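You operate a simulated robot arm through the tools that you are given. There is no shell and no other tool. Be economical: measure what you need, move in short steps, check, and stop when the job is done.

Carry out the task below with a simulated robot arm. There is one attempt and no reset: what you move stays moved.

TASK
Lay the cradle down and test its lamp on the box.
Fine: box on, then the socket knob on till it shines; knob and box off again before you stand the cradle up.
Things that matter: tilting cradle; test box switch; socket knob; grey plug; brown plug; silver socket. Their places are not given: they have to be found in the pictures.

It is judged by the outcome, as a careful person would: the job done as asked, and still so three seconds after it is handed in. It fails if anything else is knocked over, pushed out of place, dropped, spilled or broken.

THE ROBOT
A 6-joint arm with a two-finger parallel gripper, fixed in place. Base frame: the origin is at the foot of the arm, x ahead of it, y to its left, z up; the work surface is at about z = 88. Lengths are in cm, angles in rad, forces in N, time in s.
With the tool pointing down near the work surface it reaches from about 26 to 66 cm from the base axis. Its first joint turns from -1.152 to 1.152 rad. Payload 2.9 kg.
Tool frame: the origin (TCP) lies between the finger pads and is the grasp point; the fingertips stand 3 cm ahead of it; z points along the fingers, y is the line along which they close. The gripper opens to 11 cm. The fingers are 2 cm wide and 1 cm thick; the gripper's body (4.8 by 11.2 cm) begins 5.5 cm behind the TCP.
Orientation is that of the tool frame in the base frame, as [roll, pitch, yaw] about the fixed x, y, z axes, in that order (R = Rz(yaw) Ry(pitch) Rx(roll)). With the fingers straight down and closing along the base's y, the tool's x points along the base's -x, its y along +y and its z along -z.

THE INTERFACE
- The arm moves only by the tool apply_moves. Its argument "steps" is a list that holds one entry, the list of rows, each a list of 7 numbers: the turn, a rotation vector about the base's x, y, z in units of 5 degrees (1.0 is 5 degrees), then the shift along the base's x, y, z in units of 50 mm (1.0 is 50 mm), then the finger opening in cm, from 0 to 11. In form: [[[ax, ay, az, dx, dy, dz, grip], ...]]. A call has 1 to 10 rows; each row shifts and turns the commanded pose from where the row before left it. A call with a number of a shift or a turn outside -1 to 1 is refused whole. Rows are played at 5 a second. More than 5 cm and 0.15 rad between two rows, or a gripper value outside its range, and nothing of the call is played. A pose out of reach is approached as far as the arm can. The call stops where the force on the tool passes 90 N (or 10 N more than at its start, if that is more) or the arm is blocked; 0.2 s more then pass. The fingers move at their own pace (about 10.8 cm/s each) and stop on an object; they squeeze with about 27 N. The grip force told is the motor's: it shows also when the fingers shut on nothing. Time passes only in rows, and 0.2 s behind the last, so rows that do not move let the fingers close. It gives the time, the measured TCP pose, the force on the tool (base axes), the opening and the grip force at its end, in the units of the frame above (readings bear some noise).
- Cameras (640 x 400 px; columns grow to the right, rows downward): "scene" is fixed at [6.78, 41.87, 140.66]; the picture's right is [-0.86, -0.51, 0.00], its down [-0.18, 0.30, -0.94] and it looks along [0.48, -0.80, -0.35] (base axes); focal length 282 px, centre (320, 200). "wrist" rides on the gripper at [-3.6, 0, -5.7] in the tool frame; the picture's right is [0.00, -1.00, 0.00], its down [0.97, 0.00, -0.24] and it looks along [0.24, 0.00, 0.97] (tool axes); focal length 218 px, centre (320, 200).
- get_image(camera): a new picture of that camera. The clock stands still meanwhile.
- point_at(camera, pixels): for up to 12 pixels [column, row] of the newest picture of that camera ("zoom" is the newest enlarged one), the place [x, y, z] in the base frame of the surface seen there, good to about 0.3 cm. The clock stands still meanwhile.
- zoom(camera, box): a new picture of the part [left, top, right, bottom] of that camera's present view, enlarged. The clock stands still meanwhile.
- hand_in(): hands the job in; it is judged then, once.

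Work in short steps. Measure before you move; look again where a grasp or a placing could have gone wrong, and mend it. You have 80 turns and 54 pictures in all, those below and enlarged ones among them. Open the gripper and draw the arm clear of the work before you hand the job in, unless the task says otherwise; then end with one line.

The tools are called after ">>>" as a command line: name --argument value ..., lists and objects as JSON in quotes. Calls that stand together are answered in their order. apply_moves: Moves the arm, as the interface text tells. Its arguments: {"type":"object","properties":{"steps":{"type":"array","items":{"type":"array","items":{"type":"array","items":{"type":"number"}}}}},"required":["steps"]} The other tools are called the same way: get_image (camera) takes a picture; point_at (camera, pixels) gives the place of the surface under pixels of a picture; zoom (camera, box) takes an enlarged picture of a part of a camera's view; hand_in () hands the job in.

At the start:

```text
clock: 0.0
ee_pos: [31.69, 0.47, 133.95]
orientation: [3.14, -0.001, 3.141]
wrist_force: [-0.1, 0.1, -0.3]
grip_width: 11.0
grip_force: 0.1
```

scene: 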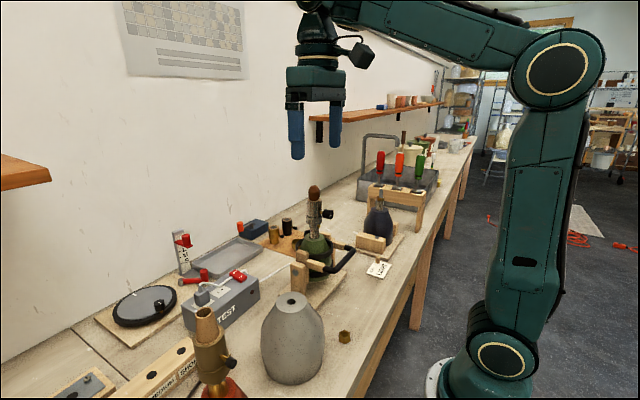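
wrist: 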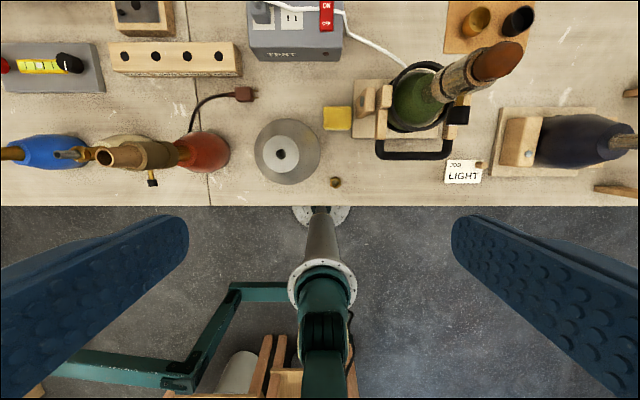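

The pictures show a test box (wrist ~295,30), a green lamp in a cradle (wrist ~415,110), and plugs. I'll zoom in on these.

>>> zoom --camera "wrist" --box '[320, 0, 560, 200]'

>>> zoom --camera "scene" --box '[160, 160, 420, 340]'

>>> zoom --camera "wrist" --box '[120, 0, 360, 200]'

```text
2.00 times, centred on (440, 100) of wrist
```

zoom: 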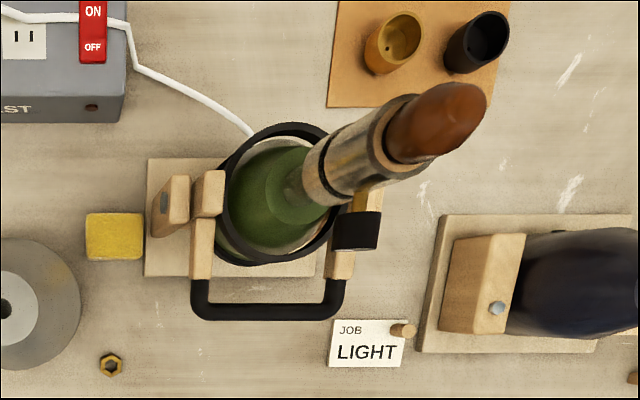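

```text
2.22 times, centred on (290, 250) of scene
```

zoom: 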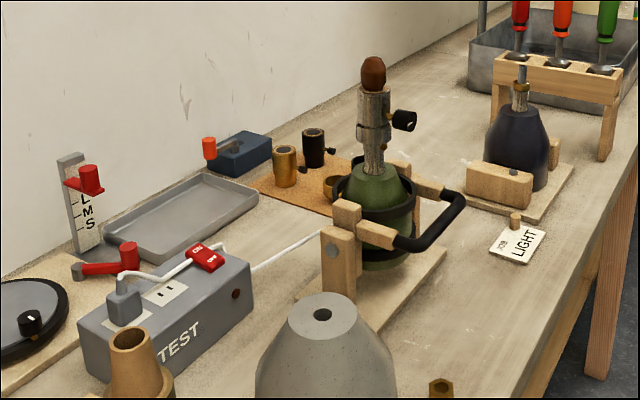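

```text
2.00 times, centred on (240, 100) of wrist
```

zoom: 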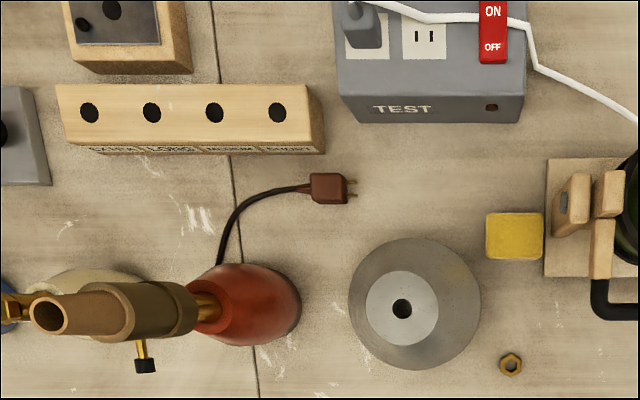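

I measure the key points of cradle, box, plug and neighbours.

>>> point_at --camera "scene" --pixels '[[313, 190], [328, 214], [322, 214], [313, 225], [316, 245], [351, 247], [326, 268], [300, 258], [312, 277], [330, 292], [375, 268], [345, 335]]'

>>> point_at --camera "wrist" --pixels '[[326, 6], [326, 22], [338, 120], [383, 97], [402, 98], [395, 125], [400, 154], [440, 154], [446, 130], [455, 110], [262, 10], [490, 60]]'

>>> zoom --camera "scene" --box '[260, 180, 380, 310]'

>>> zoom --camera "scene" --box '[170, 240, 290, 330]'

```text
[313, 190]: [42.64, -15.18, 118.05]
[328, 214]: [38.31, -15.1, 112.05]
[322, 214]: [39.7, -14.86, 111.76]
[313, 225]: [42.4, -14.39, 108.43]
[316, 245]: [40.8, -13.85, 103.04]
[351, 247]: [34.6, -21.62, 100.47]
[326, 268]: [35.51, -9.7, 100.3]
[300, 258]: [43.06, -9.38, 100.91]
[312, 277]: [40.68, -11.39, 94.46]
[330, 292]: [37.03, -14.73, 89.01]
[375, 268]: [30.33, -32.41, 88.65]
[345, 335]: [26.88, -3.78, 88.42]
```

```text
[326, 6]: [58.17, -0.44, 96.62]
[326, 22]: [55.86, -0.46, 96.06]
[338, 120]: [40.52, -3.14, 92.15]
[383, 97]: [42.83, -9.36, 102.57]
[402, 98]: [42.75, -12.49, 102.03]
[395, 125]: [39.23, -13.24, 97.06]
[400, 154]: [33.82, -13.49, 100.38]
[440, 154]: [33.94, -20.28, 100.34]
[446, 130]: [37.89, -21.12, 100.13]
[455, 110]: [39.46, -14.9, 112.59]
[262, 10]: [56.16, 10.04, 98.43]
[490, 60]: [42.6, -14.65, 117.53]
```

```text
3.08 times, centred on (320, 245) of scene
```

zoom: 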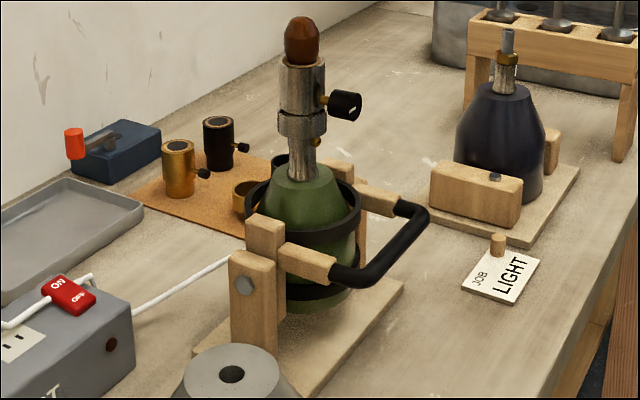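

```text
4.44 times, centred on (230, 285) of scene
```

zoom: 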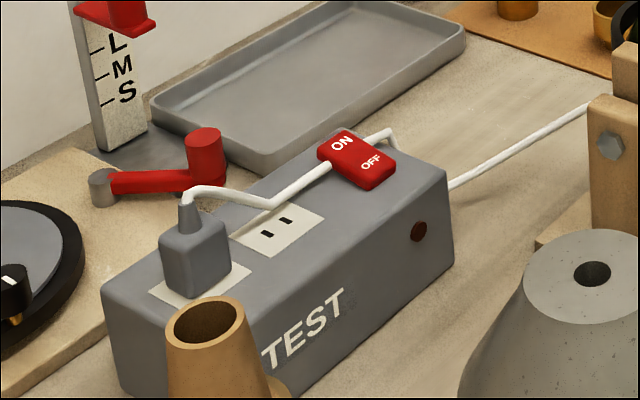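

ON end of the rocker is higher (currently OFF). The pivot bolt is at scene ~(296,272); I measure it, the knob, the cord, and the area behind the cradle where the lamp would lie.

>>> point_at --camera "scene" --pixels '[[296, 273], [337, 278], [322, 265], [345, 268], [357, 252], [331, 213], [318, 216], [303, 290]]'

>>> point_at --camera "wrist" --pixels '[[345, 15], [400, 60], [430, 40], [450, 30], [475, 15], [518, 20], [452, 115], [380, 148], [448, 148], [410, 155], [372, 92], [302, 22]]'

```text
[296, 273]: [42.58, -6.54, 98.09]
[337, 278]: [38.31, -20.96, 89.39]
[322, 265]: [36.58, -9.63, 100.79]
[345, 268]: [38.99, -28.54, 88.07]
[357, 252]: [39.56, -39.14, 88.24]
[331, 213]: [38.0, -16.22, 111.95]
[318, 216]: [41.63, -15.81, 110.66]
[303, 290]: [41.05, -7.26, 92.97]
```

```text
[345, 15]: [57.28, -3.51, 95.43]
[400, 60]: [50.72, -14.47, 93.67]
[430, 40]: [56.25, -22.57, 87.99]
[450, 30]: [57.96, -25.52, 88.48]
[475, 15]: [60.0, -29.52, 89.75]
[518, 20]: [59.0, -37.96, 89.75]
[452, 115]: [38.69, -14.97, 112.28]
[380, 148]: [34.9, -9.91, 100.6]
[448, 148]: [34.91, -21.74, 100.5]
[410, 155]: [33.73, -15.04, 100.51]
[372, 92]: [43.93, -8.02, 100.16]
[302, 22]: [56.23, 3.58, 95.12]
```

Pivot is about (42.6, 98), handle bar about (33.9, −15.5, 100). I move high over the box area to look down at the switch, cord and knob.

>>> apply_moves --steps '[[[0, 0, 0, 0.8, -0.25, 0, 11], [0, 0, 0, 0.8, -0.25, 0, 11], [0, 0, 0, 0.8, -0.25, -0.2, 11], [0, 0, 0, 0.8, -0.25, -0.2, 11], [0, 0, 0, 0, 0, 0, 11]]]'

>>> get_image --camera "wrist"

```text
clock: 1.2
ee_pos: [47.73, -4.51, 131.61]
orientation: [3.14, 0.001, -3.141]
wrist_force: [13.7, 2.5, -20.4]
grip_width: 11.0
grip_force: 0.0
```

```text
46 pictures are left
```

wrist: 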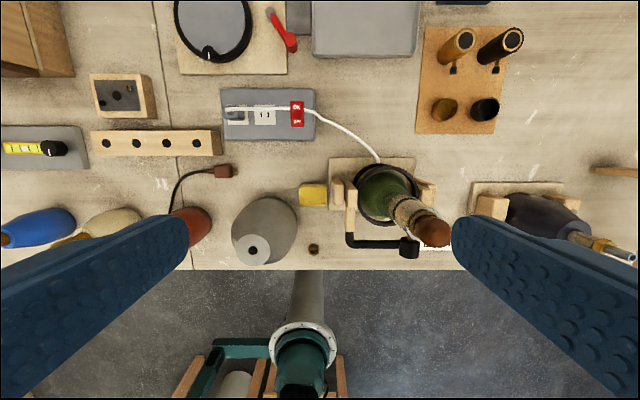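

Zoom in on the box's switch at (297,112) and cradle area.

>>> zoom --camera "wrist" --box '[210, 80, 330, 155]'

>>> point_at --camera "wrist" --pixels '[[297, 105], [297, 112], [297, 121], [285, 108], [306, 109], [318, 118], [340, 130], [418, 165], [385, 162], [412, 240], [372, 243], [344, 205]]'

```text
5.33 times, centred on (270, 118) of wrist
```

zoom: 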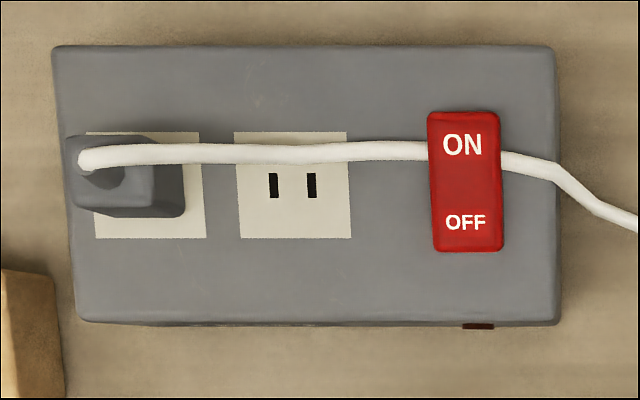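

```text
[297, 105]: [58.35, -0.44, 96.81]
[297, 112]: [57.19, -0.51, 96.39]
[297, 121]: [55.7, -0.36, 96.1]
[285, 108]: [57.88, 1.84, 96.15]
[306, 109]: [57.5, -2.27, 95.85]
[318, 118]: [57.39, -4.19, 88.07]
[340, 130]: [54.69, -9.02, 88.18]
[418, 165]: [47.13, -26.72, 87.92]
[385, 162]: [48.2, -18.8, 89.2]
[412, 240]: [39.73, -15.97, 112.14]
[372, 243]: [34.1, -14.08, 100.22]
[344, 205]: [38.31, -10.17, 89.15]
```

Next I check how much free room lies between the handle bar and the lamp ring, for the inner finger.

>>> zoom --camera "wrist" --box '[320, 150, 460, 265]'

>>> zoom --camera "scene" --box '[285, 180, 365, 300]'

```text
3.48 times, centred on (390, 208) of wrist
```

zoom: 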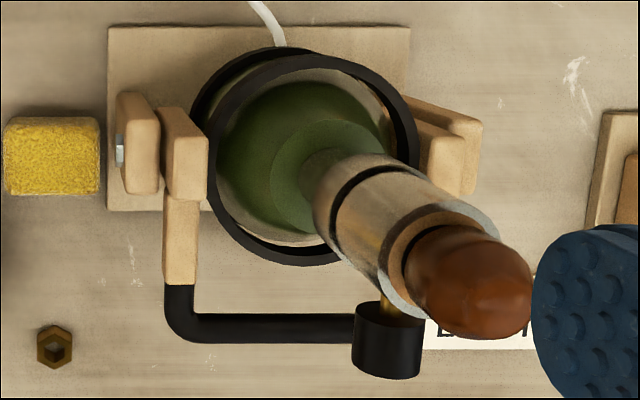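

```text
3.33 times, centred on (325, 240) of scene
```

zoom: 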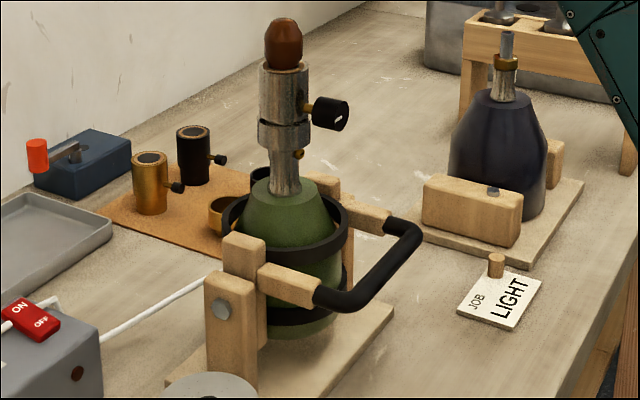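

I measure ring fronts, bar and knob extents on this zoom.

>>> point_at --camera "zoom" --pixels '[[318, 250], [338, 240], [318, 275], [316, 310], [350, 300], [385, 275], [410, 240], [330, 300], [330, 102], [345, 112], [318, 112], [335, 127]]'

>>> point_at --camera "wrist" --pixels '[[397, 226], [384, 224], [372, 240], [372, 246], [386, 243], [406, 238], [418, 238], [412, 257], [403, 250], [385, 218]]'

```text
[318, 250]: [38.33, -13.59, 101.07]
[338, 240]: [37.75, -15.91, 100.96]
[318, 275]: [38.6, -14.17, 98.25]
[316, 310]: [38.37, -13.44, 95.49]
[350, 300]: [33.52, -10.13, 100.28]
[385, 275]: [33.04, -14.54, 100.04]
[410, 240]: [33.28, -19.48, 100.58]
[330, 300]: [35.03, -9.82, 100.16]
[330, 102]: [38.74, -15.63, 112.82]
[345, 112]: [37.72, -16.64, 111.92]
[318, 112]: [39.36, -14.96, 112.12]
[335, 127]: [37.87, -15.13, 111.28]
```

```text
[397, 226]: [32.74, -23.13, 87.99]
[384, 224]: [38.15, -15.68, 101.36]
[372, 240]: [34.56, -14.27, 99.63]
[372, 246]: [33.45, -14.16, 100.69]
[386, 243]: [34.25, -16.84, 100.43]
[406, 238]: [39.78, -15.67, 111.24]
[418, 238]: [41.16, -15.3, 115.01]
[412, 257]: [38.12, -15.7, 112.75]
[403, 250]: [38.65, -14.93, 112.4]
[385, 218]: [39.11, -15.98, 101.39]
```

The bar is centred near (33.9, −15.5, 99.8), 1.6 cm thick with 2.8 cm of room inside; the knob overhangs it, so I'll approach with fingers closing along x, tilted 25° from the near side. First I turn the yaw by −90° while moving back at height.

>>> apply_moves --steps '[[[0, 0, -1, -0.23, -0.12, 0, 5], [0, 0, -1, -0.23, -0.12, 0, 5], [0, 0, -1, -0.23, -0.12, 0, 5], [0, 0, -1, -0.23, -0.12, 0, 5], [0, 0, -1, -0.23, -0.12, 0, 5], [0, 0, -1, -0.23, -0.12, 0, 5], [0, 0, -1, -0.23, -0.12, 0, 5], [0, 0, -1, -0.23, -0.12, 0, 5], [0, 0, -1, -0.23, -0.12, 0, 5], [0, 0, -1, -0.23, -0.12, 0, 5]]]'

>>> apply_moves --steps '[[[0, 0, -1, -0.21, -0.12, 0, 3.2], [0, 0, -1, -0.21, -0.12, 0, 3.2], [0, 0, -1, -0.21, -0.12, 0, 3.2], [0, 0, -1, -0.21, -0.12, 0, 3.2], [0, 0, -1, -0.21, -0.12, 0, 3.2], [0, 0, -1, -0.21, -0.12, 0, 3.2], [0, 0, -1, -0.21, -0.12, 0, 3.2], [0, 0, -1, -0.21, -0.12, 0, 3.2], [0, 0, 0, 0, 0, 0, 3.2]]]'

>>> apply_moves --steps '[[[0, -1, 0, 0, 0, -0.4, 3.2], [0, -1, 0, 0, 0, -0.4, 3.2], [0, -1, 0, 0, 0, -0.5, 3.2], [0, -1, 0, 0, 0, -0.5, 3.2], [0, -1, 0, 0, 0, -0.5, 3.2], [0, 0, 0, 0, 0, 0, 3.2]]]'

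>>> get_image --camera "scene"

```text
clock: 3.4
ee_pos: [36.26, -10.22, 131.75]
orientation: [3.141, 0.001, 2.267]
wrist_force: [0.1, -1.1, 0.3]
grip_width: 4.98
grip_force: 0.1
```

```text
clock: 5.4
ee_pos: [27.89, -15.08, 132.02]
orientation: [3.142, 0.001, 1.569]
wrist_force: [1.1, 0.2, -0.6]
grip_width: 3.18
grip_force: 0.1
```

```text
clock: 6.8
ee_pos: [28.59, -18.12, 137.22]
orientation: [2.708, -0.002, 1.57]
wrist_force: [-0.1, -0.1, -0.1]
grip_width: 3.2
grip_force: 0.1
out of reach, approached as far as the arm can: row 2, 3, 4, 5
```

```text
42 pictures are left
```

scene: 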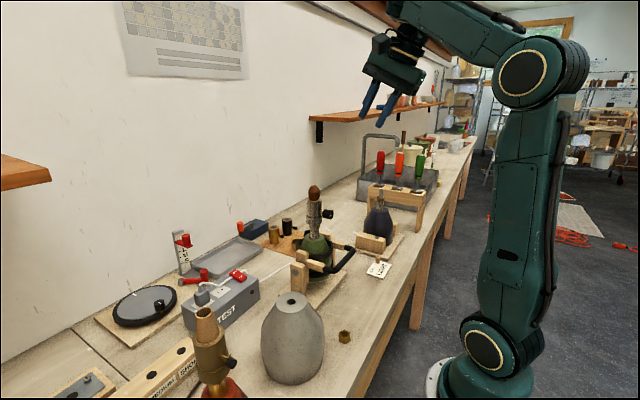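

That pose was out of reach (too close to the base). I go nearer the bar's x and descend vertically instead, with ~1.5 cm knob clearance.

>>> apply_moves --steps '[[[0, 0, 0, 0.5, 0.27, 0, 3.2], [0, 0, 0, 0.3, 0.27, -0.3, 3.2], [0, 0, 0, 0, 0, -0.7, 3.2], [0, 0, 0, 0, 0, -0.7, 3.2], [0, 0, 0, 0, 0, -0.7, 3.2], [0, 0, 0, 0, 0, 0, 3.2]]]'

```text
clock: 8.2
ee_pos: [33.42, -15.96, 137.34]
orientation: [2.707, 0.002, 1.571]
wrist_force: [0.0, -0.2, -0.8]
grip_width: 3.2
grip_force: 0.0
out of reach, approached as far as the arm can: row 2, 3, 4, 5
```

Tilting toward the near side isn't reachable, so I'll undo it and tilt sideways instead (top leaning to −y by 20°), gripping the bar at y ≈ −18.5, which keeps the body away from the knob.

>>> apply_moves --steps '[[[0, 1, 0, 0, 0, 0, 3.2], [0, 1, 0, 0, 0, 0, 3.2], [0, 1, 0, 0, 0, 0, 3.2], [0, 1, 0, 0, 0, 0, 3.2], [0, 1, 0, 0, 0, 0, 3.2], [1, 0, 0, 0, -0.15, 0, 3.2], [1, 0, 0, 0, -0.15, 0, 3.2], [1, 0, 0, 0, -0.15, 0, 3.2], [1, 0, 0, 0, -0.15, 0, 3.2], [0, 0, 0, 0, 0, 0, 3.2]]]'

```text
clock: 10.4
ee_pos: [31.63, -17.15, 129.65]
orientation: [3.138, -0.343, 1.572]
wrist_force: [0.9, 0.8, -0.2]
grip_width: 3.2
grip_force: 0.1
out of reach, approached as far as the arm can: row 6, 7, 8, 9
```

Orientation is as wanted; the position is still limited. I shift forward a little and see what is reached.

>>> apply_moves --steps '[[[0, 0, 0, 0.3, -0.3, 0, 3.2], [0, 0, 0, 0, 0, 0, 3.2]]]'

```text
clock: 11.0
ee_pos: [33.11, -18.29, 128.98]
orientation: [3.139, -0.343, 1.57]
wrist_force: [0.8, -0.4, -0.4]
grip_width: 3.23
grip_force: 0.0
out of reach, approached as far as the arm can: row 1
```

>>> apply_moves --steps '[[[0, 0, 0, 0.3, -0.1, 0, 3.2], [0, 0, 0, 0.1, 0, -0.6, 3.2], [0, 0, 0, 0, 0, -0.6, 3.2], [0, 0, 0, 0, 0, 0, 3.2]]]'

>>> get_image --camera "scene"

```text
clock: 12.0
ee_pos: [34.9, -18.77, 122.52]
orientation: [3.14, -0.348, 1.57]
wrist_force: [0.2, -0.3, -0.1]
grip_width: 3.19
grip_force: 0.1
out of reach, approached as far as the arm can: row 1
```

```text
41 pictures are left
```

scene: 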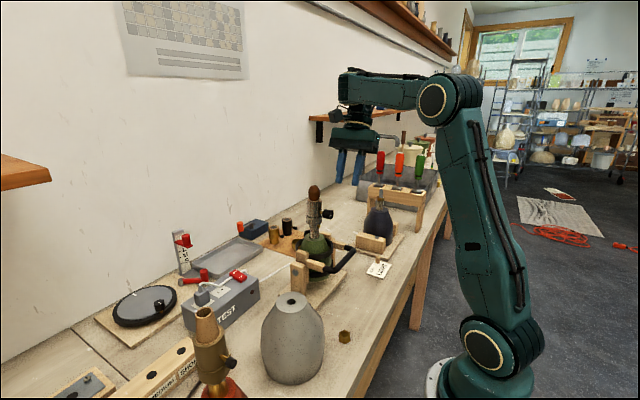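

Now it tracks: TCP (34.9, −18.8, 122.5). I descend to z ≈ 106, just above the bar, aligning x to 33.9.

>>> apply_moves --steps '[[[0, 0, 0, 0, 0, -0.8, 3.2], [0, 0, 0, 0, 0, -0.8, 3.2], [0, 0, 0, -0.1, 0, -0.8, 3.2], [0, 0, 0, -0.1, 0, -0.8, 3.2], [0, 0, 0, 0, 0, 0, 3.2]]]'

>>> zoom --camera "scene" --box '[260, 160, 420, 290]'

>>> get_image --camera "wrist"

```text
clock: 13.2
ee_pos: [37.52, -23.48, 115.58]
orientation: [-3.139, -0.35, 1.57]
wrist_force: [-0.3, -0.3, 0.6]
grip_width: 3.2
grip_force: 0.0
out of reach, approached as far as the arm can: row 1, 2, 3, 4
```

```text
3.08 times, centred on (340, 225) of scene
```

zoom: 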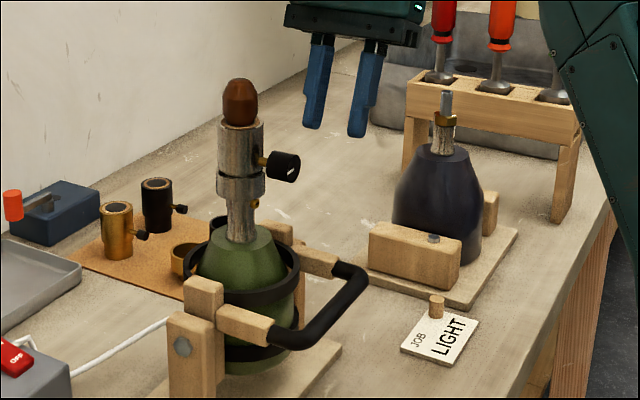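

```text
39 pictures are left
```

wrist: 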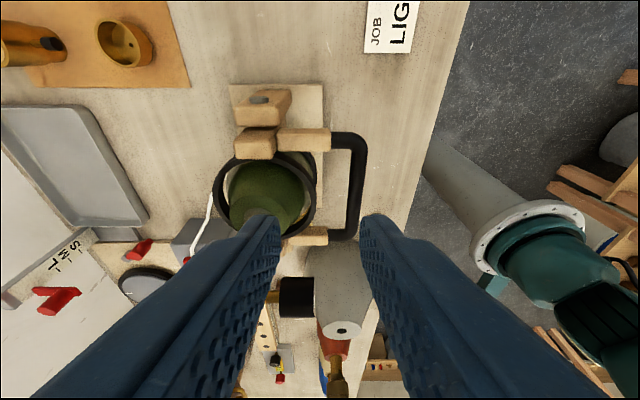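

The sideways tilt is limited too (wrist limits). I straighten the tool and try the straight-down approach at the bar's −y end.

>>> apply_moves --steps '[[[-1, 0, 0, 0, 0, 0.3, 3.2], [-1, 0, 0, 0, 0, 0.3, 3.2], [-1, 0, 0, 0, 0, 0.3, 3.2], [-1, 0, 0, 0, 0, 0.3, 3.2], [0, 0, 0, 0, 0, 0, 3.2]]]'

```text
clock: 14.4
ee_pos: [37.81, -23.45, 121.55]
orientation: [3.138, 0.001, 1.57]
wrist_force: [0.6, 0.1, 0.3]
grip_width: 3.2
grip_force: 0.1
```

>>> apply_moves --steps '[[[0, 0, 0, -0.4, 0.4, 0, 3.2], [0, 0, 0, -0.38, 0.37, 0, 3.2], [0, 0, 0, 0, 0, -0.5, 3.2], [0, 0, 0, 0, 0, -0.5, 3.2], [0, 0, 0, 0, 0, -0.5, 3.2], [0, 0, 0, 0, 0, 0, 3.2]]]'

>>> get_image --camera "scene"

```text
clock: 15.8
ee_pos: [36.83, -21.39, 121.61]
orientation: [-3.137, -0.001, 1.57]
wrist_force: [0.2, 0.1, -0.9]
grip_width: 3.21
grip_force: 0.0
out of reach, approached as far as the arm can: row 1, 2, 3, 4, 5
```

```text
38 pictures are left
```

scene: 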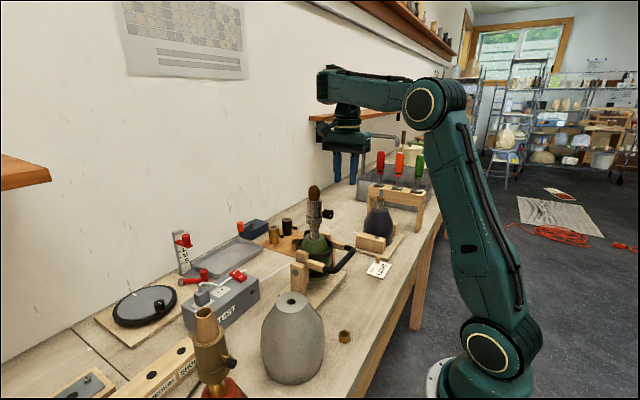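

Even straight down it stalls at z≈121, so it's probably linked to the −90° yaw. I turn the yaw back toward the start and test descending.

>>> apply_moves --steps '[[[0, 0, 1, 0, 0, 0, 3.2], [0, 0, 1, 0, 0, 0, 3.2], [0, 0, 1, 0, 0, 0, 3.2], [0, 0, 1, 0, 0, 0, 3.2], [0, 0, 1, 0, 0, 0, 3.2], [0, 0, 1, 0, 0, 0, 3.2], [0, 0, 1, 0, 0, 0, 3.2], [0, 0, 1, 0, 0, 0, 3.2], [0, 0, 1, 0, 0, 0, 3.2], [0, 0, 0, 0, 0, 0, 3.2]]]'

>>> apply_moves --steps '[[[0, 0, 1, 0, 0, 0, 3.2], [0, 0, 1, 0, 0, 0, 3.2], [0, 0, 1, 0, 0, 0, 3.2], [0, 0, 1, 0, 0, 0, 3.2], [0, 0, 1, 0, 0, 0, 3.2], [0, 0, 1, 0, 0, 0, 3.2], [0, 0, 1, 0, 0, 0, 3.2], [0, 0, 1, 0, 0, 0, 3.2], [0, 0, 1, 0, 0, 0, 3.2], [0, 0, 0, 0, 0, 0, 3.2]]]'

```text
clock: 18.0
ee_pos: [36.69, -21.43, 121.85]
orientation: [-3.14, -0.001, 2.357]
wrist_force: [0.1, -0.2, 0.3]
grip_width: 3.2
grip_force: 0.1
```

```text
clock: 20.2
ee_pos: [36.65, -21.33, 121.87]
orientation: [3.139, -0.004, -3.139]
wrist_force: [0.6, -0.6, 0.5]
grip_width: 3.2
grip_force: 0.1
```

Commanded pose is in sync again. Test moving inward/down at yaw π, over clear space (y ≈ −25).

>>> apply_moves --steps '[[[0, 0, 0, 0, -0.7, 0, 3.2], [0, 0, 0, -0.3, 0, -0.4, 3.2], [0, 0, 0, -0.3, 0, -0.4, 3.2], [0, 0, 0, -0.3, 0, -0.4, 3.2], [0, 0, 0, 0, 0, 0, 3.2]]]'

```text
clock: 21.4
ee_pos: [34.48, -26.63, 121.29]
orientation: [3.14, -0.003, -3.142]
wrist_force: [0.0, 0.1, 0.2]
grip_width: 3.19
grip_force: 0.1
out of reach, approached as far as the arm can: row 2, 3, 4
```

Still limited, so I test whether lower heights are reachable further out (x ≈ 45, y ≈ −26, clear space).

>>> apply_moves --steps '[[[0, 0, 0, 0.7, 0, 0, 3.2], [0, 0, 0, 0.7, 0, 0, 3.2], [0, 0, 0, 0.7, 0, -0.5, 3.2], [0, 0, 0, 0, 0, -0.8, 3.2], [0, 0, 0, 0, 0, -0.8, 3.2], [0, 0, 0, 0, 0, -0.8, 3.2], [0, 0, 0, 0, 0, 0, 3.2]]]'

```text
clock: 23.0
ee_pos: [48.81, -28.58, 109.64]
orientation: [3.138, -0.003, -3.141]
wrist_force: [-0.1, -0.8, -1.5]
grip_width: 3.2
grip_force: 0.0
out of reach, approached as far as the arm can: row 1, 4, 5, 6
```

I look at the arm's posture to understand the limit.

>>> get_image --camera "scene"

```text
37 pictures are left
```

scene: 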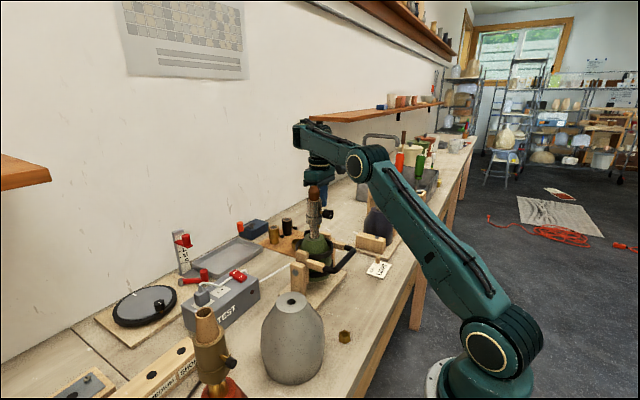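

The postures suggest a wrist-bend limit with a horizontal forearm. I test tilting the tip toward the base (about +y) while descending slightly.

>>> apply_moves --steps '[[[0, 1, 0, 0, 0, 0, 3.2], [0, 1, 0, 0, 0, 0, 3.2], [0, 1, 0, 0, 0, 0, 3.2], [0, 0, 0, -0.4, 0, -0.2, 3.2], [0, 0, 0, -0.4, 0, -0.2, 3.2], [0, 0, 0, 0, 0, 0, 3.2]]]'

```text
clock: 24.4
ee_pos: [47.38, -28.2, 107.68]
orientation: [3.063, -0.143, -3.138]
wrist_force: [-0.7, 0.0, -0.5]
grip_width: 3.19
grip_force: 0.1
out of reach, approached as far as the arm can: row 1, 2, 3, 5
```

The readings are ambiguous about the commanded pose, so I send still rows to see whether the arm is settled.

>>> apply_moves --steps '[[[0, 0, 0, 0, 0, 0, 3.2], [0, 0, 0, 0, 0, 0, 3.2], [0, 0, 0, 0, 0, 0, 3.2]]]'

>>> apply_moves --steps '[[[0, 0, 0, 0, 0, 0.2, 3.2], [0, 0, 0, 0, 0, 0, 3.2], [0, 0, 0, 0, 0, 0, 3.2]]]'

```text
clock: 25.2
ee_pos: [47.51, -28.3, 107.71]
orientation: [3.062, -0.144, -3.136]
wrist_force: [-0.9, -0.1, 0.3]
grip_width: 3.2
grip_force: 0.2
```

```text
clock: 26.0
ee_pos: [47.6, -28.36, 108.66]
orientation: [3.063, -0.146, -3.135]
wrist_force: [-0.3, -0.3, -0.7]
grip_width: 3.19
grip_force: 0.1
```

Commands hold where the arm actually is. I straighten the tool, rise, and cross to clear bench around (46, −2) to test low reach there.

>>> apply_moves --steps '[[[-0.45, -0.83, 0, 0, 0, 0.8, 3.2], [-0.46, -0.83, 0, 0, 0, 0.8, 3.2], [0, 0, 0, 0, 0, 0.9, 3.2], [0, 0, 0, 0, 0, 0.9, 3.2], [0, 0, 0, -0.05, 0.85, 0, 3.2], [0, 0, 0, -0.05, 0.85, 0, 3.2], [0, 0, 0, -0.05, 0.85, 0, 3.2], [0, 0, 0, -0.05, 0.85, 0, 3.2], [0, 0, 0, -0.05, 0.85, 0, 3.2], [0, 0, 0, -0.05, 0.85, 0, 3.2]]]'

>>> apply_moves --steps '[[[0, 0, 0, 0, 0.1, -0.4, 3.2], [0, 0, 0, 0, 0, -0.4, 3.2], [0, 0, 0, 0, 0, -0.4, 3.2], [0, 0, 0, 0, 0, -0.4, 3.2], [0, 0, 0, 0, 0, -0.4, 3.2], [0, 0, 0, 0, 0, -0.4, 3.2], [0, 0, 0, 0, 0, -0.4, 3.2], [0, 0, 0, 0, 0, -0.4, 3.2], [0, 0, 0, 0, 0, 0, 3.2]]]'

```text
clock: 28.2
ee_pos: [46.04, -2.58, 125.58]
orientation: [-3.14, 0.002, 3.14]
wrist_force: [0.5, -0.4, -0.2]
grip_width: 3.18
grip_force: 0.1
```

```text
clock: 30.2
ee_pos: [46.04, -2.31, 109.5]
orientation: [-3.14, 0.003, 3.14]
wrist_force: [-0.1, 0.0, 0.4]
grip_width: 3.2
grip_force: 0.0
```

Here low heights are reachable (46, −2, 109.5), so the limit depends on azimuth. I rise and probe toward the handle's x at y ≈ −8 then −15.

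>>> apply_moves --steps '[[[0, 0, 0, 0, 0, 0.8, 3.2], [0, 0, 0, 0, 0, 0.8, 3.2], [0, 0, 0, 0, 0, 0.8, 3.2], [0, 0, 0, -0.8, -0.2, 0.3, 3.2], [0, 0, 0, -0.8, -0.3, 0, 3.2], [0, 0, 0, -0.8, -0.3, 0, 3.2], [0, 0, 0, -0.4, -0.3, 0, 3.2], [0, 0, 0, 0, 0, 0, 3.2]]]'

>>> apply_moves --steps '[[[0, 0, 0, 0, 0, -0.4, 3.2], [0, 0, 0, 0, 0, -0.4, 3.2], [0, 0, 0, 0, 0, -0.4, 3.2], [0, 0, 0, 0, 0, 0, 3.2]]]'

```text
clock: 32.0
ee_pos: [31.81, -8.08, 122.61]
orientation: [-3.141, 0.002, 3.14]
wrist_force: [0.1, 1.2, 0.3]
grip_width: 3.17
grip_force: 0.1
```

```text
clock: 33.0
ee_pos: [32.15, -7.85, 117.04]
orientation: [-3.139, 0.001, 3.139]
wrist_force: [0.2, -0.3, 0.2]
grip_width: 3.19
grip_force: 0.1
```

Fine here. I probe y = −15 and then −19 at x ≈ 31.

>>> apply_moves --steps '[[[0, 0, 0, -0.2, -0.4, 0, 3.2], [0, 0, 0, 0, -0.4, 0, 3.2], [0, 0, 0, 0, -0.4, 0, 3.2], [0, 0, 0, 0, -0.4, 0, 3.2], [0, 0, 0, 0, -0.4, 0, 3.2], [0, 0, 0, 0, 0, 0, 3.2]]]'

```text
clock: 34.4
ee_pos: [30.91, -17.73, 117.14]
orientation: [3.141, 0.003, 3.139]
wrist_force: [0.3, -0.1, -0.6]
grip_width: 3.21
grip_force: 0.1
```

Now it works at az −30°, so the earlier posture was an unlucky branch. I yaw −90° here, straight tool, watching for flags.

>>> apply_moves --steps '[[[0, 0, -1, 0, 0, 0, 3.2], [0, 0, -1, 0, 0, 0, 3.2], [0, 0, -1, 0, 0, 0, 3.2], [0, 0, -1, 0, 0, 0, 3.2], [0, 0, -1, 0, 0, 0, 3.2], [0, 0, -1, 0, 0, 0, 3.2], [0, 0, -1, 0, 0, 0, 3.2], [0, 0, -1, 0, 0, 0, 3.2], [0, 0, -1, 0, 0, 0, 3.2], [0, 0, 0, 0, 0, 0, 3.2]]]'

>>> apply_moves --steps '[[[0, 0, -1, 0, 0, 0, 3.2], [0, 0, -1, 0, 0, 0, 3.2], [0, 0, -1, 0, 0, 0, 3.2], [0, 0, -1, 0, 0, 0, 3.2], [0, 0, -1, 0, 0, 0, 3.2], [0, 0, -1, 0, 0, 0, 3.2], [0, 0, -1, 0, 0, 0, 3.2], [0, 0, -1, 0, 0, 0, 3.2], [0, 0, -1, 0, 0, 0, 3.2], [0, 0, 0, 0, 0, 0, 3.2]]]'

>>> get_image --camera "scene"

```text
clock: 36.6
ee_pos: [31.1, -17.92, 117.09]
orientation: [-3.14, 0.003, 2.353]
wrist_force: [-0.7, -0.7, -0.4]
grip_width: 3.19
grip_force: 0.1
```

```text
clock: 38.8
ee_pos: [31.07, -17.8, 117.24]
orientation: [-3.14, 0.002, 1.566]
wrist_force: [0.6, 0.2, -0.1]
grip_width: 3.19
grip_force: 0.1
```

```text
36 pictures are left
```

scene: 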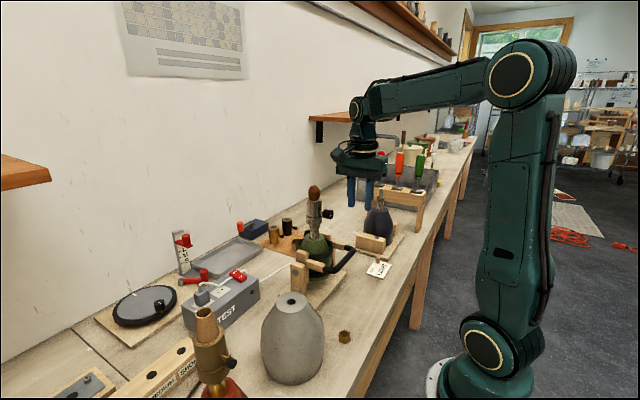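

Good posture now. I tilt the tip outward by 20° and shift to x ≈ 33.5, y ≈ −16.5 at this height.

>>> apply_moves --steps '[[[0, -1, 0, 0.1, 0.05, 0, 3.2], [0, -1, 0, 0.1, 0.05, 0, 3.2], [0, -1, 0, 0.1, 0.05, 0, 3.2], [0, -1, 0, 0.1, 0.05, 0, 3.2], [0, 0, 0, 0, 0, 0, 3.2]]]'

```text
clock: 40.0
ee_pos: [33.11, -16.78, 117.3]
orientation: [2.794, 0.002, 1.569]
wrist_force: [-0.4, 0.1, -0.6]
grip_width: 3.22
grip_force: 0.0
```

Tilt accepted. I descend to z ≈ 106 and check the fingers against the bar.

>>> apply_moves --steps '[[[0, 0, 0, 0, 0, -0.75, 2.8], [0, 0, 0, 0, 0, -0.75, 2.8], [0, 0, 0, 0, 0, -0.76, 2.8], [0, 0, 0, 0, 0, 0, 2.8]]]'

>>> zoom --camera "scene" --box '[260, 160, 420, 290]'

>>> get_image --camera "wrist"

```text
clock: 41.0
ee_pos: [33.34, -16.96, 105.55]
orientation: [2.795, 0.001, 1.568]
wrist_force: [0.4, 0.8, -0.5]
grip_width: 2.79
grip_force: 0.1
```

```text
3.08 times, centred on (340, 225) of scene
```

zoom: 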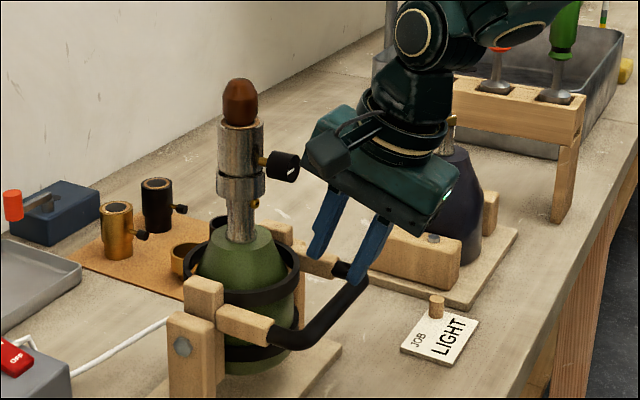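

```text
34 pictures are left
```

wrist: 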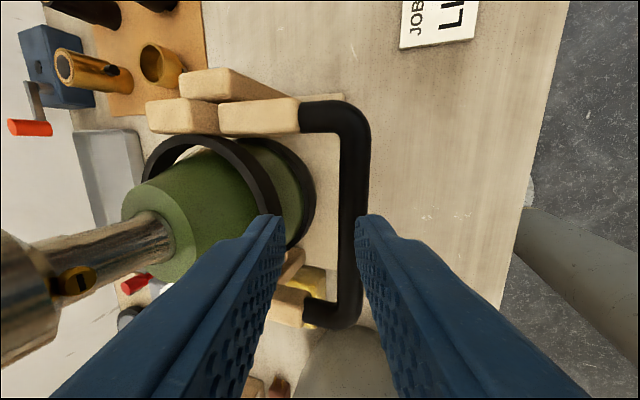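

Bar is 1.4 cm to the −x side of the tool axis. I shift −1.4 in x (also away from the knob), then advance 4.6 cm along the tool axis.

>>> apply_moves --steps '[[[0, 0, 0, -0.28, 0.06, 0, 2.8], [0, 0, 0, 0.105, 0, -0.29, 2.8], [0, 0, 0, 0.105, 0, -0.29, 2.8], [0, 0, 0, 0.105, 0, -0.29, 2.8], [0, 0, 0, 0, 0, 0, 2.8]]]'

>>> get_image --camera "wrist"

>>> zoom --camera "scene" --box '[260, 160, 420, 290]'

```text
clock: 42.2
ee_pos: [33.33, -16.5, 101.17]
orientation: [2.795, 0.002, 1.569]
wrist_force: [-1.5, 0.0, 0.1]
grip_width: 2.81
grip_force: 0.0
```

```text
33 pictures are left
```

wrist: 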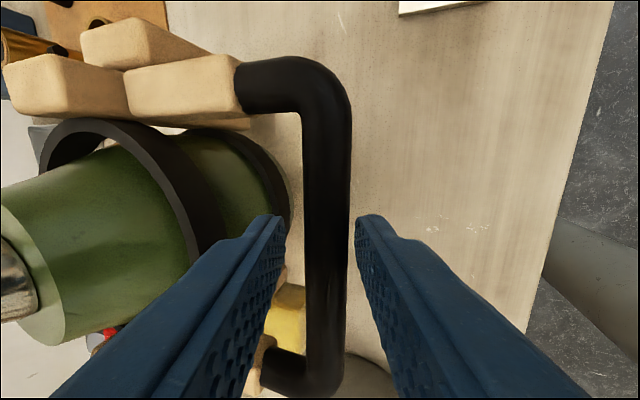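

```text
3.08 times, centred on (340, 225) of scene
```

zoom: 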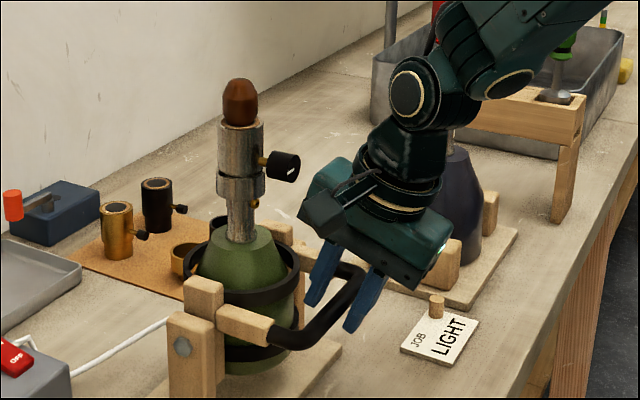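

The bar lies between the fingers (col ~325). Close on it.

>>> apply_moves --steps '[[[0, 0, 0, 0, 0, 0, 0.5], [0, 0, 0, 0, 0, 0, 0.5], [0, 0, 0, 0, 0, 0, 0.5]]]'

```text
clock: 43.0
ee_pos: [33.1, -16.39, 101.26]
orientation: [2.798, 0.0, 1.568]
wrist_force: [-12.9, -3.1, -3.6]
grip_width: 1.56
grip_force: 45.1
```

Gripped (1.56 cm). I lift the handle along its arc around the pivot (42.6, 98.3), co-turning the tool half as much; first ~30°.

>>> apply_moves --steps '[[[0, 0.5, 0, 0.049, 0, 0.144, 0.5], [0, 0.5, 0, 0.049, 0, 0.144, 0.5], [0, 0.5, 0, 0.079, 0, 0.149, 0.5], [0, 0.5, 0, 0.079, 0, 0.149, 0.5], [0, 0.5, 0, 0.104, 0, 0.135, 0.5], [0, 0.5, 0, 0.104, 0, 0.135, 0.5], [0, 0, 0, 0, 0, 0, 0.5]]]'

>>> zoom --camera "scene" --box '[240, 160, 400, 290]'

```text
clock: 44.6
ee_pos: [35.51, -16.51, 105.68]
orientation: [3.058, 0.002, 1.568]
wrist_force: [-20.6, 2.4, 10.3]
grip_width: 1.59
grip_force: 45.4
```

```text
3.08 times, centred on (320, 225) of scene
```

zoom: 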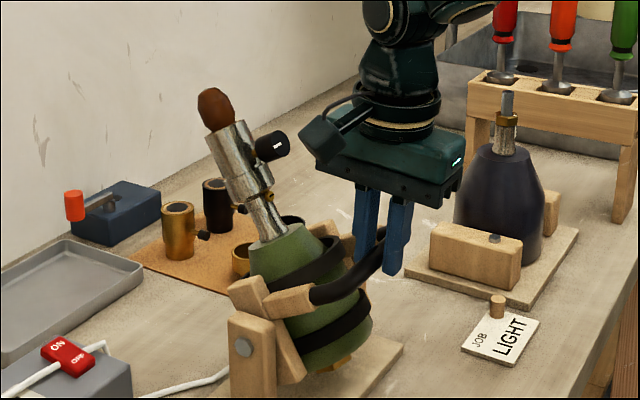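

The cradle tilts back nicely. Continue the arc to ~70°.

>>> apply_moves --steps '[[[0, 0.5, 0, 0.124, 0, 0.114, 0.5], [0, 0.5, 0, 0.124, 0, 0.114, 0.5], [0, 0.5, 0, 0.143, 0, 0.093, 0.5], [0, 0.5, 0, 0.143, 0, 0.093, 0.5], [0, 0.5, 0, 0.158, 0, 0.067, 0.5], [0, 0.5, 0, 0.158, 0, 0.067, 0.5], [0, 0, 0, 0, 0, 0, 0.5]]]'

>>> zoom --camera "scene" --box '[220, 160, 380, 290]'

```text
clock: 46.2
ee_pos: [39.71, -16.39, 108.34]
orientation: [-2.967, 0.003, 1.571]
wrist_force: [-4.3, -14.7, 0.2]
grip_width: 1.56
grip_force: 44.5
```

```text
3.08 times, centred on (300, 225) of scene
```

zoom: 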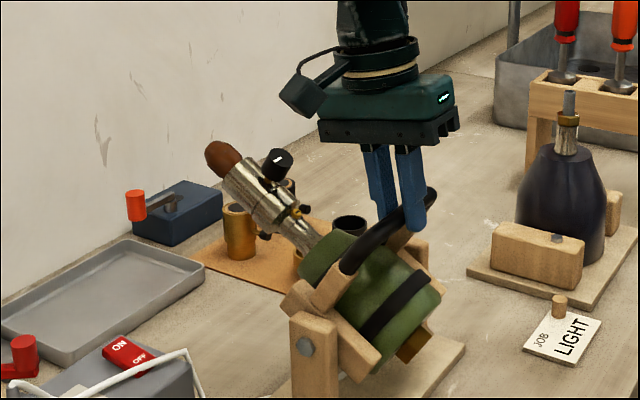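

About 60° tilted. Continue to ~90°, watching the force for the stop.

>>> apply_moves --steps '[[[0, 0.5, 0, 0.167, 0, 0.04, 0.5], [0, 0.5, 0, 0.167, 0, 0.04, 0.5], [0, 0.5, 0, 0.171, 0, 0.011, 0.5], [0, 0.5, 0, 0.171, 0, 0.011, 0.5], [0, 0, 0, 0, 0, 0, 0.5]]]'

>>> zoom --camera "scene" --box '[220, 160, 380, 290]'

```text
clock: 47.4
ee_pos: [42.29, -14.13, 108.28]
orientation: [-2.805, 0.007, 1.575]
wrist_force: [-0.7, -15.4, 6.6]
grip_width: 1.55
grip_force: 44.9
out of reach, approached as far as the arm can: row 3, 4
```

```text
3.08 times, centred on (300, 225) of scene
```

zoom: 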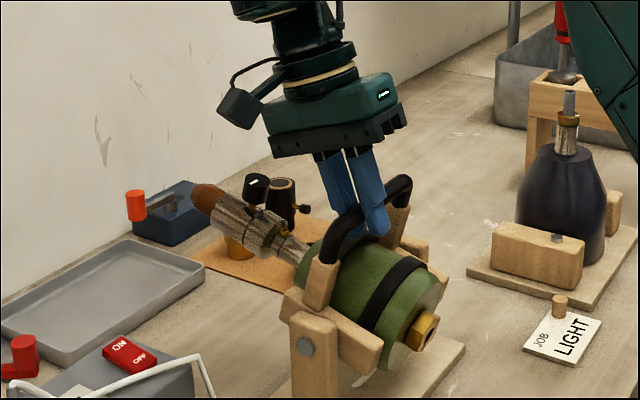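

The inward tilt hit reach; lamp is ~75° down. I take the tilt back while going on, and relax the sideways pull.

>>> apply_moves --steps '[[[0, -0.5, 0, 0.1, -0.08, 0.02, 0.5], [0, -0.5, 0, 0.1, -0.08, 0.02, 0.5], [0, -0.5, 0, 0.12, -0.08, 0.01, 0.5], [0, -0.5, 0, 0.12, -0.08, 0, 0.5], [0, 0, 0, 0, 0, 0, 0.5]]]'

>>> zoom --camera "scene" --box '[220, 160, 380, 290]'

```text
clock: 48.6
ee_pos: [44.58, -15.81, 108.5]
orientation: [-2.966, 0.003, 1.571]
wrist_force: [0.8, 23.5, 2.2]
grip_width: 1.57
grip_force: 44.3
```

```text
3.08 times, centred on (300, 225) of scene
```

zoom: 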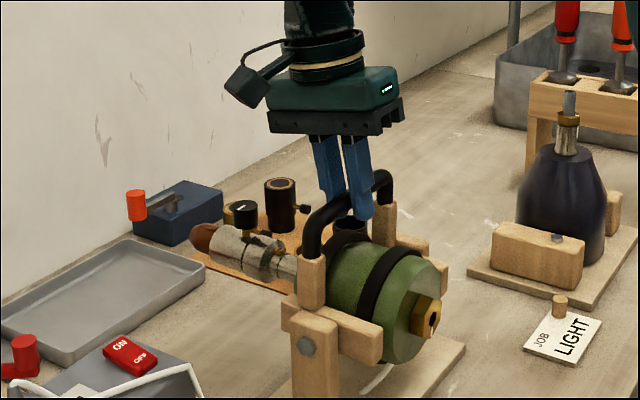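

Nearly level. I relieve the y force and press a little further to feel for the stop.

>>> apply_moves --steps '[[[0, 0, 0, 0.08, 0.05, -0.015, 0.5], [0, 0, 0, 0.08, 0.05, -0.025, 0.5], [0, 0, 0, 0, 0, 0, 0.5]]]'

>>> zoom --camera "scene" --box '[220, 160, 380, 290]'

```text
clock: 49.4
ee_pos: [44.91, -15.82, 108.5]
orientation: [-2.962, 0.001, 1.554]
wrist_force: [-50.4, -37.2, 27.6]
grip_width: 1.58
grip_force: 45.4
```

```text
3.08 times, centred on (300, 225) of scene
```

zoom: 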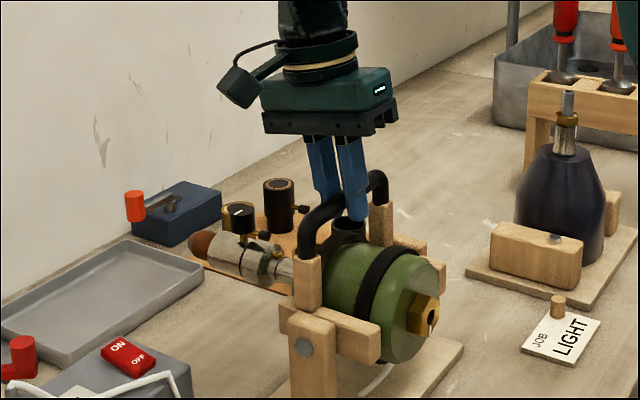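

The stop is reached (−50 N in x). I back off to relieve the force, open, and retreat up along the fingers.

>>> apply_moves --steps '[[[0, 0, 0, -0.1, -0.05, 0.02, 0.5], [0, 0, 0, 0, 0, 0, 3.0], [0, 0, 0, 0, 0, 0, 3.0], [0, 0, 0, 0, 0, 0, 3.0]]]'

>>> apply_moves --steps '[[[0, 0, 0, 0.05, 0, 0.3, 3.0], [0, 0, 0, 0.08, 0, 0.5, 3.0], [0, 0, 0, 0, 0, 0.8, 3.0], [0, -1, 0, 0, 0, 0.8, 3.0], [0, -1, 0, 0, 0, 0, 3.0], [0, 0, 0, 0, 0, 0, 3.0]]]'

>>> get_image --camera "scene"

```text
clock: 50.4
ee_pos: [44.86, -15.62, 108.48]
orientation: [-2.965, 0.002, 1.571]
wrist_force: [-0.3, 0.1, -0.1]
grip_width: 2.99
grip_force: 0.1
```

```text
clock: 51.8
ee_pos: [45.59, -15.9, 120.54]
orientation: [-3.14, 0.001, 1.567]
wrist_force: [-0.7, 0.1, -0.4]
grip_width: 3.01
grip_force: 0.1
out of reach, approached as far as the arm can: row 3
```

```text
26 pictures are left
```

scene: 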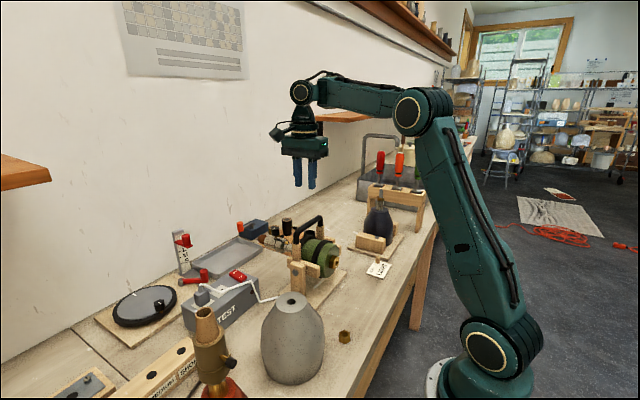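

The cradle stays laid down. Next the switch: I close the fingers and move over its ON end at (58.7, −0.45).

>>> apply_moves --steps '[[[0, 0, 0, 0.53, 0.62, 0, 0], [0, 0, 0, 0.53, 0.62, 0, 0], [0, 0, 0, 0.53, 0.62, 0, 0], [0, 0, 0, 0.53, 0.62, 0, 0], [0, 0, 0, 0.5, 0.61, 0, 0], [0, 0, 0, 0, 0, -0.8, 0], [0, 0, 0, 0, 0, -0.8, 0], [0, 0, 0, 0, 0, -0.8, 0], [0, 0, 0, 0, 0, 0, 0]]]'

>>> get_image --camera "wrist"

>>> zoom --camera "scene" --box '[170, 210, 330, 310]'

```text
clock: 53.8
ee_pos: [58.42, -0.28, 108.32]
orientation: [-3.14, 0.002, 1.568]
wrist_force: [0.1, -0.2, 0.3]
grip_width: 0.0
grip_force: 27.0
```

```text
25 pictures are left
```

wrist: 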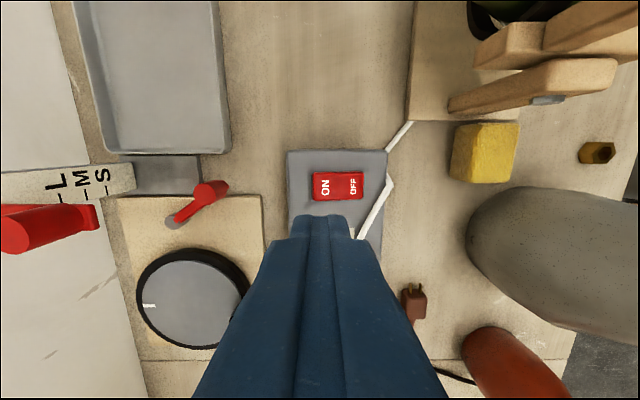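

```text
4.00 times, centred on (250, 260) of scene
```

zoom: 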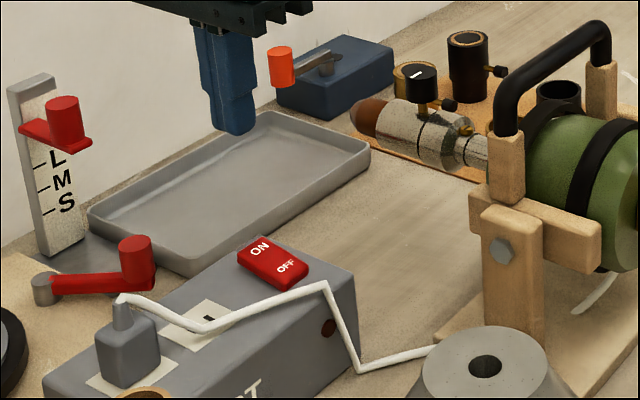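

The cord has swung off the switch. I measure the rocker and the knob (zoom (422,80)).

>>> point_at --camera "wrist" --pixels '[[318, 186], [325, 186], [352, 186], [359, 186], [338, 174], [338, 199]]'

>>> point_at --camera "zoom" --pixels '[[420, 73], [408, 73], [433, 76], [420, 68], [420, 90], [422, 110], [395, 115], [448, 130], [370, 118], [415, 150]]'

```text
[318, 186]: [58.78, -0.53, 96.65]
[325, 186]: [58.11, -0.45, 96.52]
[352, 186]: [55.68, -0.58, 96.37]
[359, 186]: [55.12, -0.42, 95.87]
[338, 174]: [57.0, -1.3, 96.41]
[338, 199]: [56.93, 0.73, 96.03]
```

```text
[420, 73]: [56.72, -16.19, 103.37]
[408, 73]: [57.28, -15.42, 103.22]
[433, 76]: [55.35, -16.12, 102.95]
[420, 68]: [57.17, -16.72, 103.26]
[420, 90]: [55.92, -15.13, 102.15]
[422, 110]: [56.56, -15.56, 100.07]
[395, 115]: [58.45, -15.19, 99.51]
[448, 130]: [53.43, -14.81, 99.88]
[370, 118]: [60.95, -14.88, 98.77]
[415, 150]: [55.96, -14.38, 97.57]
```

Rocker centre x ≈ 57, ON end at 58.8 raised. I come down and press the ON end gently.

>>> apply_moves --steps '[[[0, 0, 0, 0.09, -0.04, -0.7, 0], [0, 0, 0, 0, 0, -0.7, 0], [0, 0, 0, 0, 0, -0.2, 0], [0, 0, 0, 0, 0, -0.1, 0], [0, 0, 0, 0, 0, -0.08, 0], [0, 0, 0, 0, 0, -0.06, 0]]]'

```text
clock: 55.2
ee_pos: [58.98, -0.42, 99.25]
orientation: [-3.138, 0.002, 1.569]
wrist_force: [-0.3, -0.6, -0.2]
grip_width: 0.0
grip_force: 26.8
```

No contact force yet; continue in 3 mm steps.

>>> apply_moves --steps '[[[0, 0, 0, 0, 0, -0.06, 0], [0, 0, 0, 0, 0, -0.06, 0]]]'

>>> zoom --camera "scene" --box '[200, 230, 300, 300]'

```text
clock: 55.8
ee_pos: [58.93, -0.5, 99.11]
orientation: [3.138, 0.001, 1.569]
wrist_force: [-7.2, -2.4, 26.8]
grip_width: 0.0
grip_force: 26.9
```

```text
5.71 times, centred on (250, 265) of scene
```

zoom: 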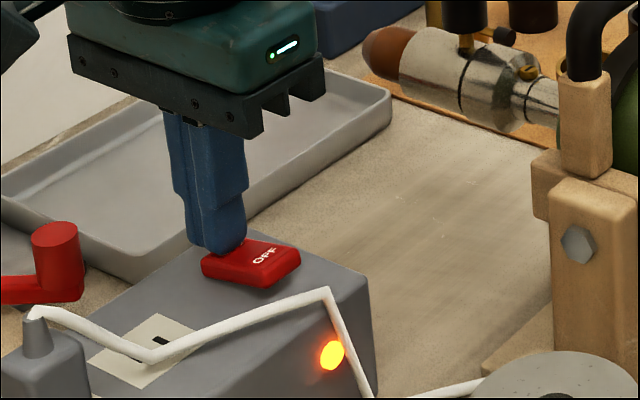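

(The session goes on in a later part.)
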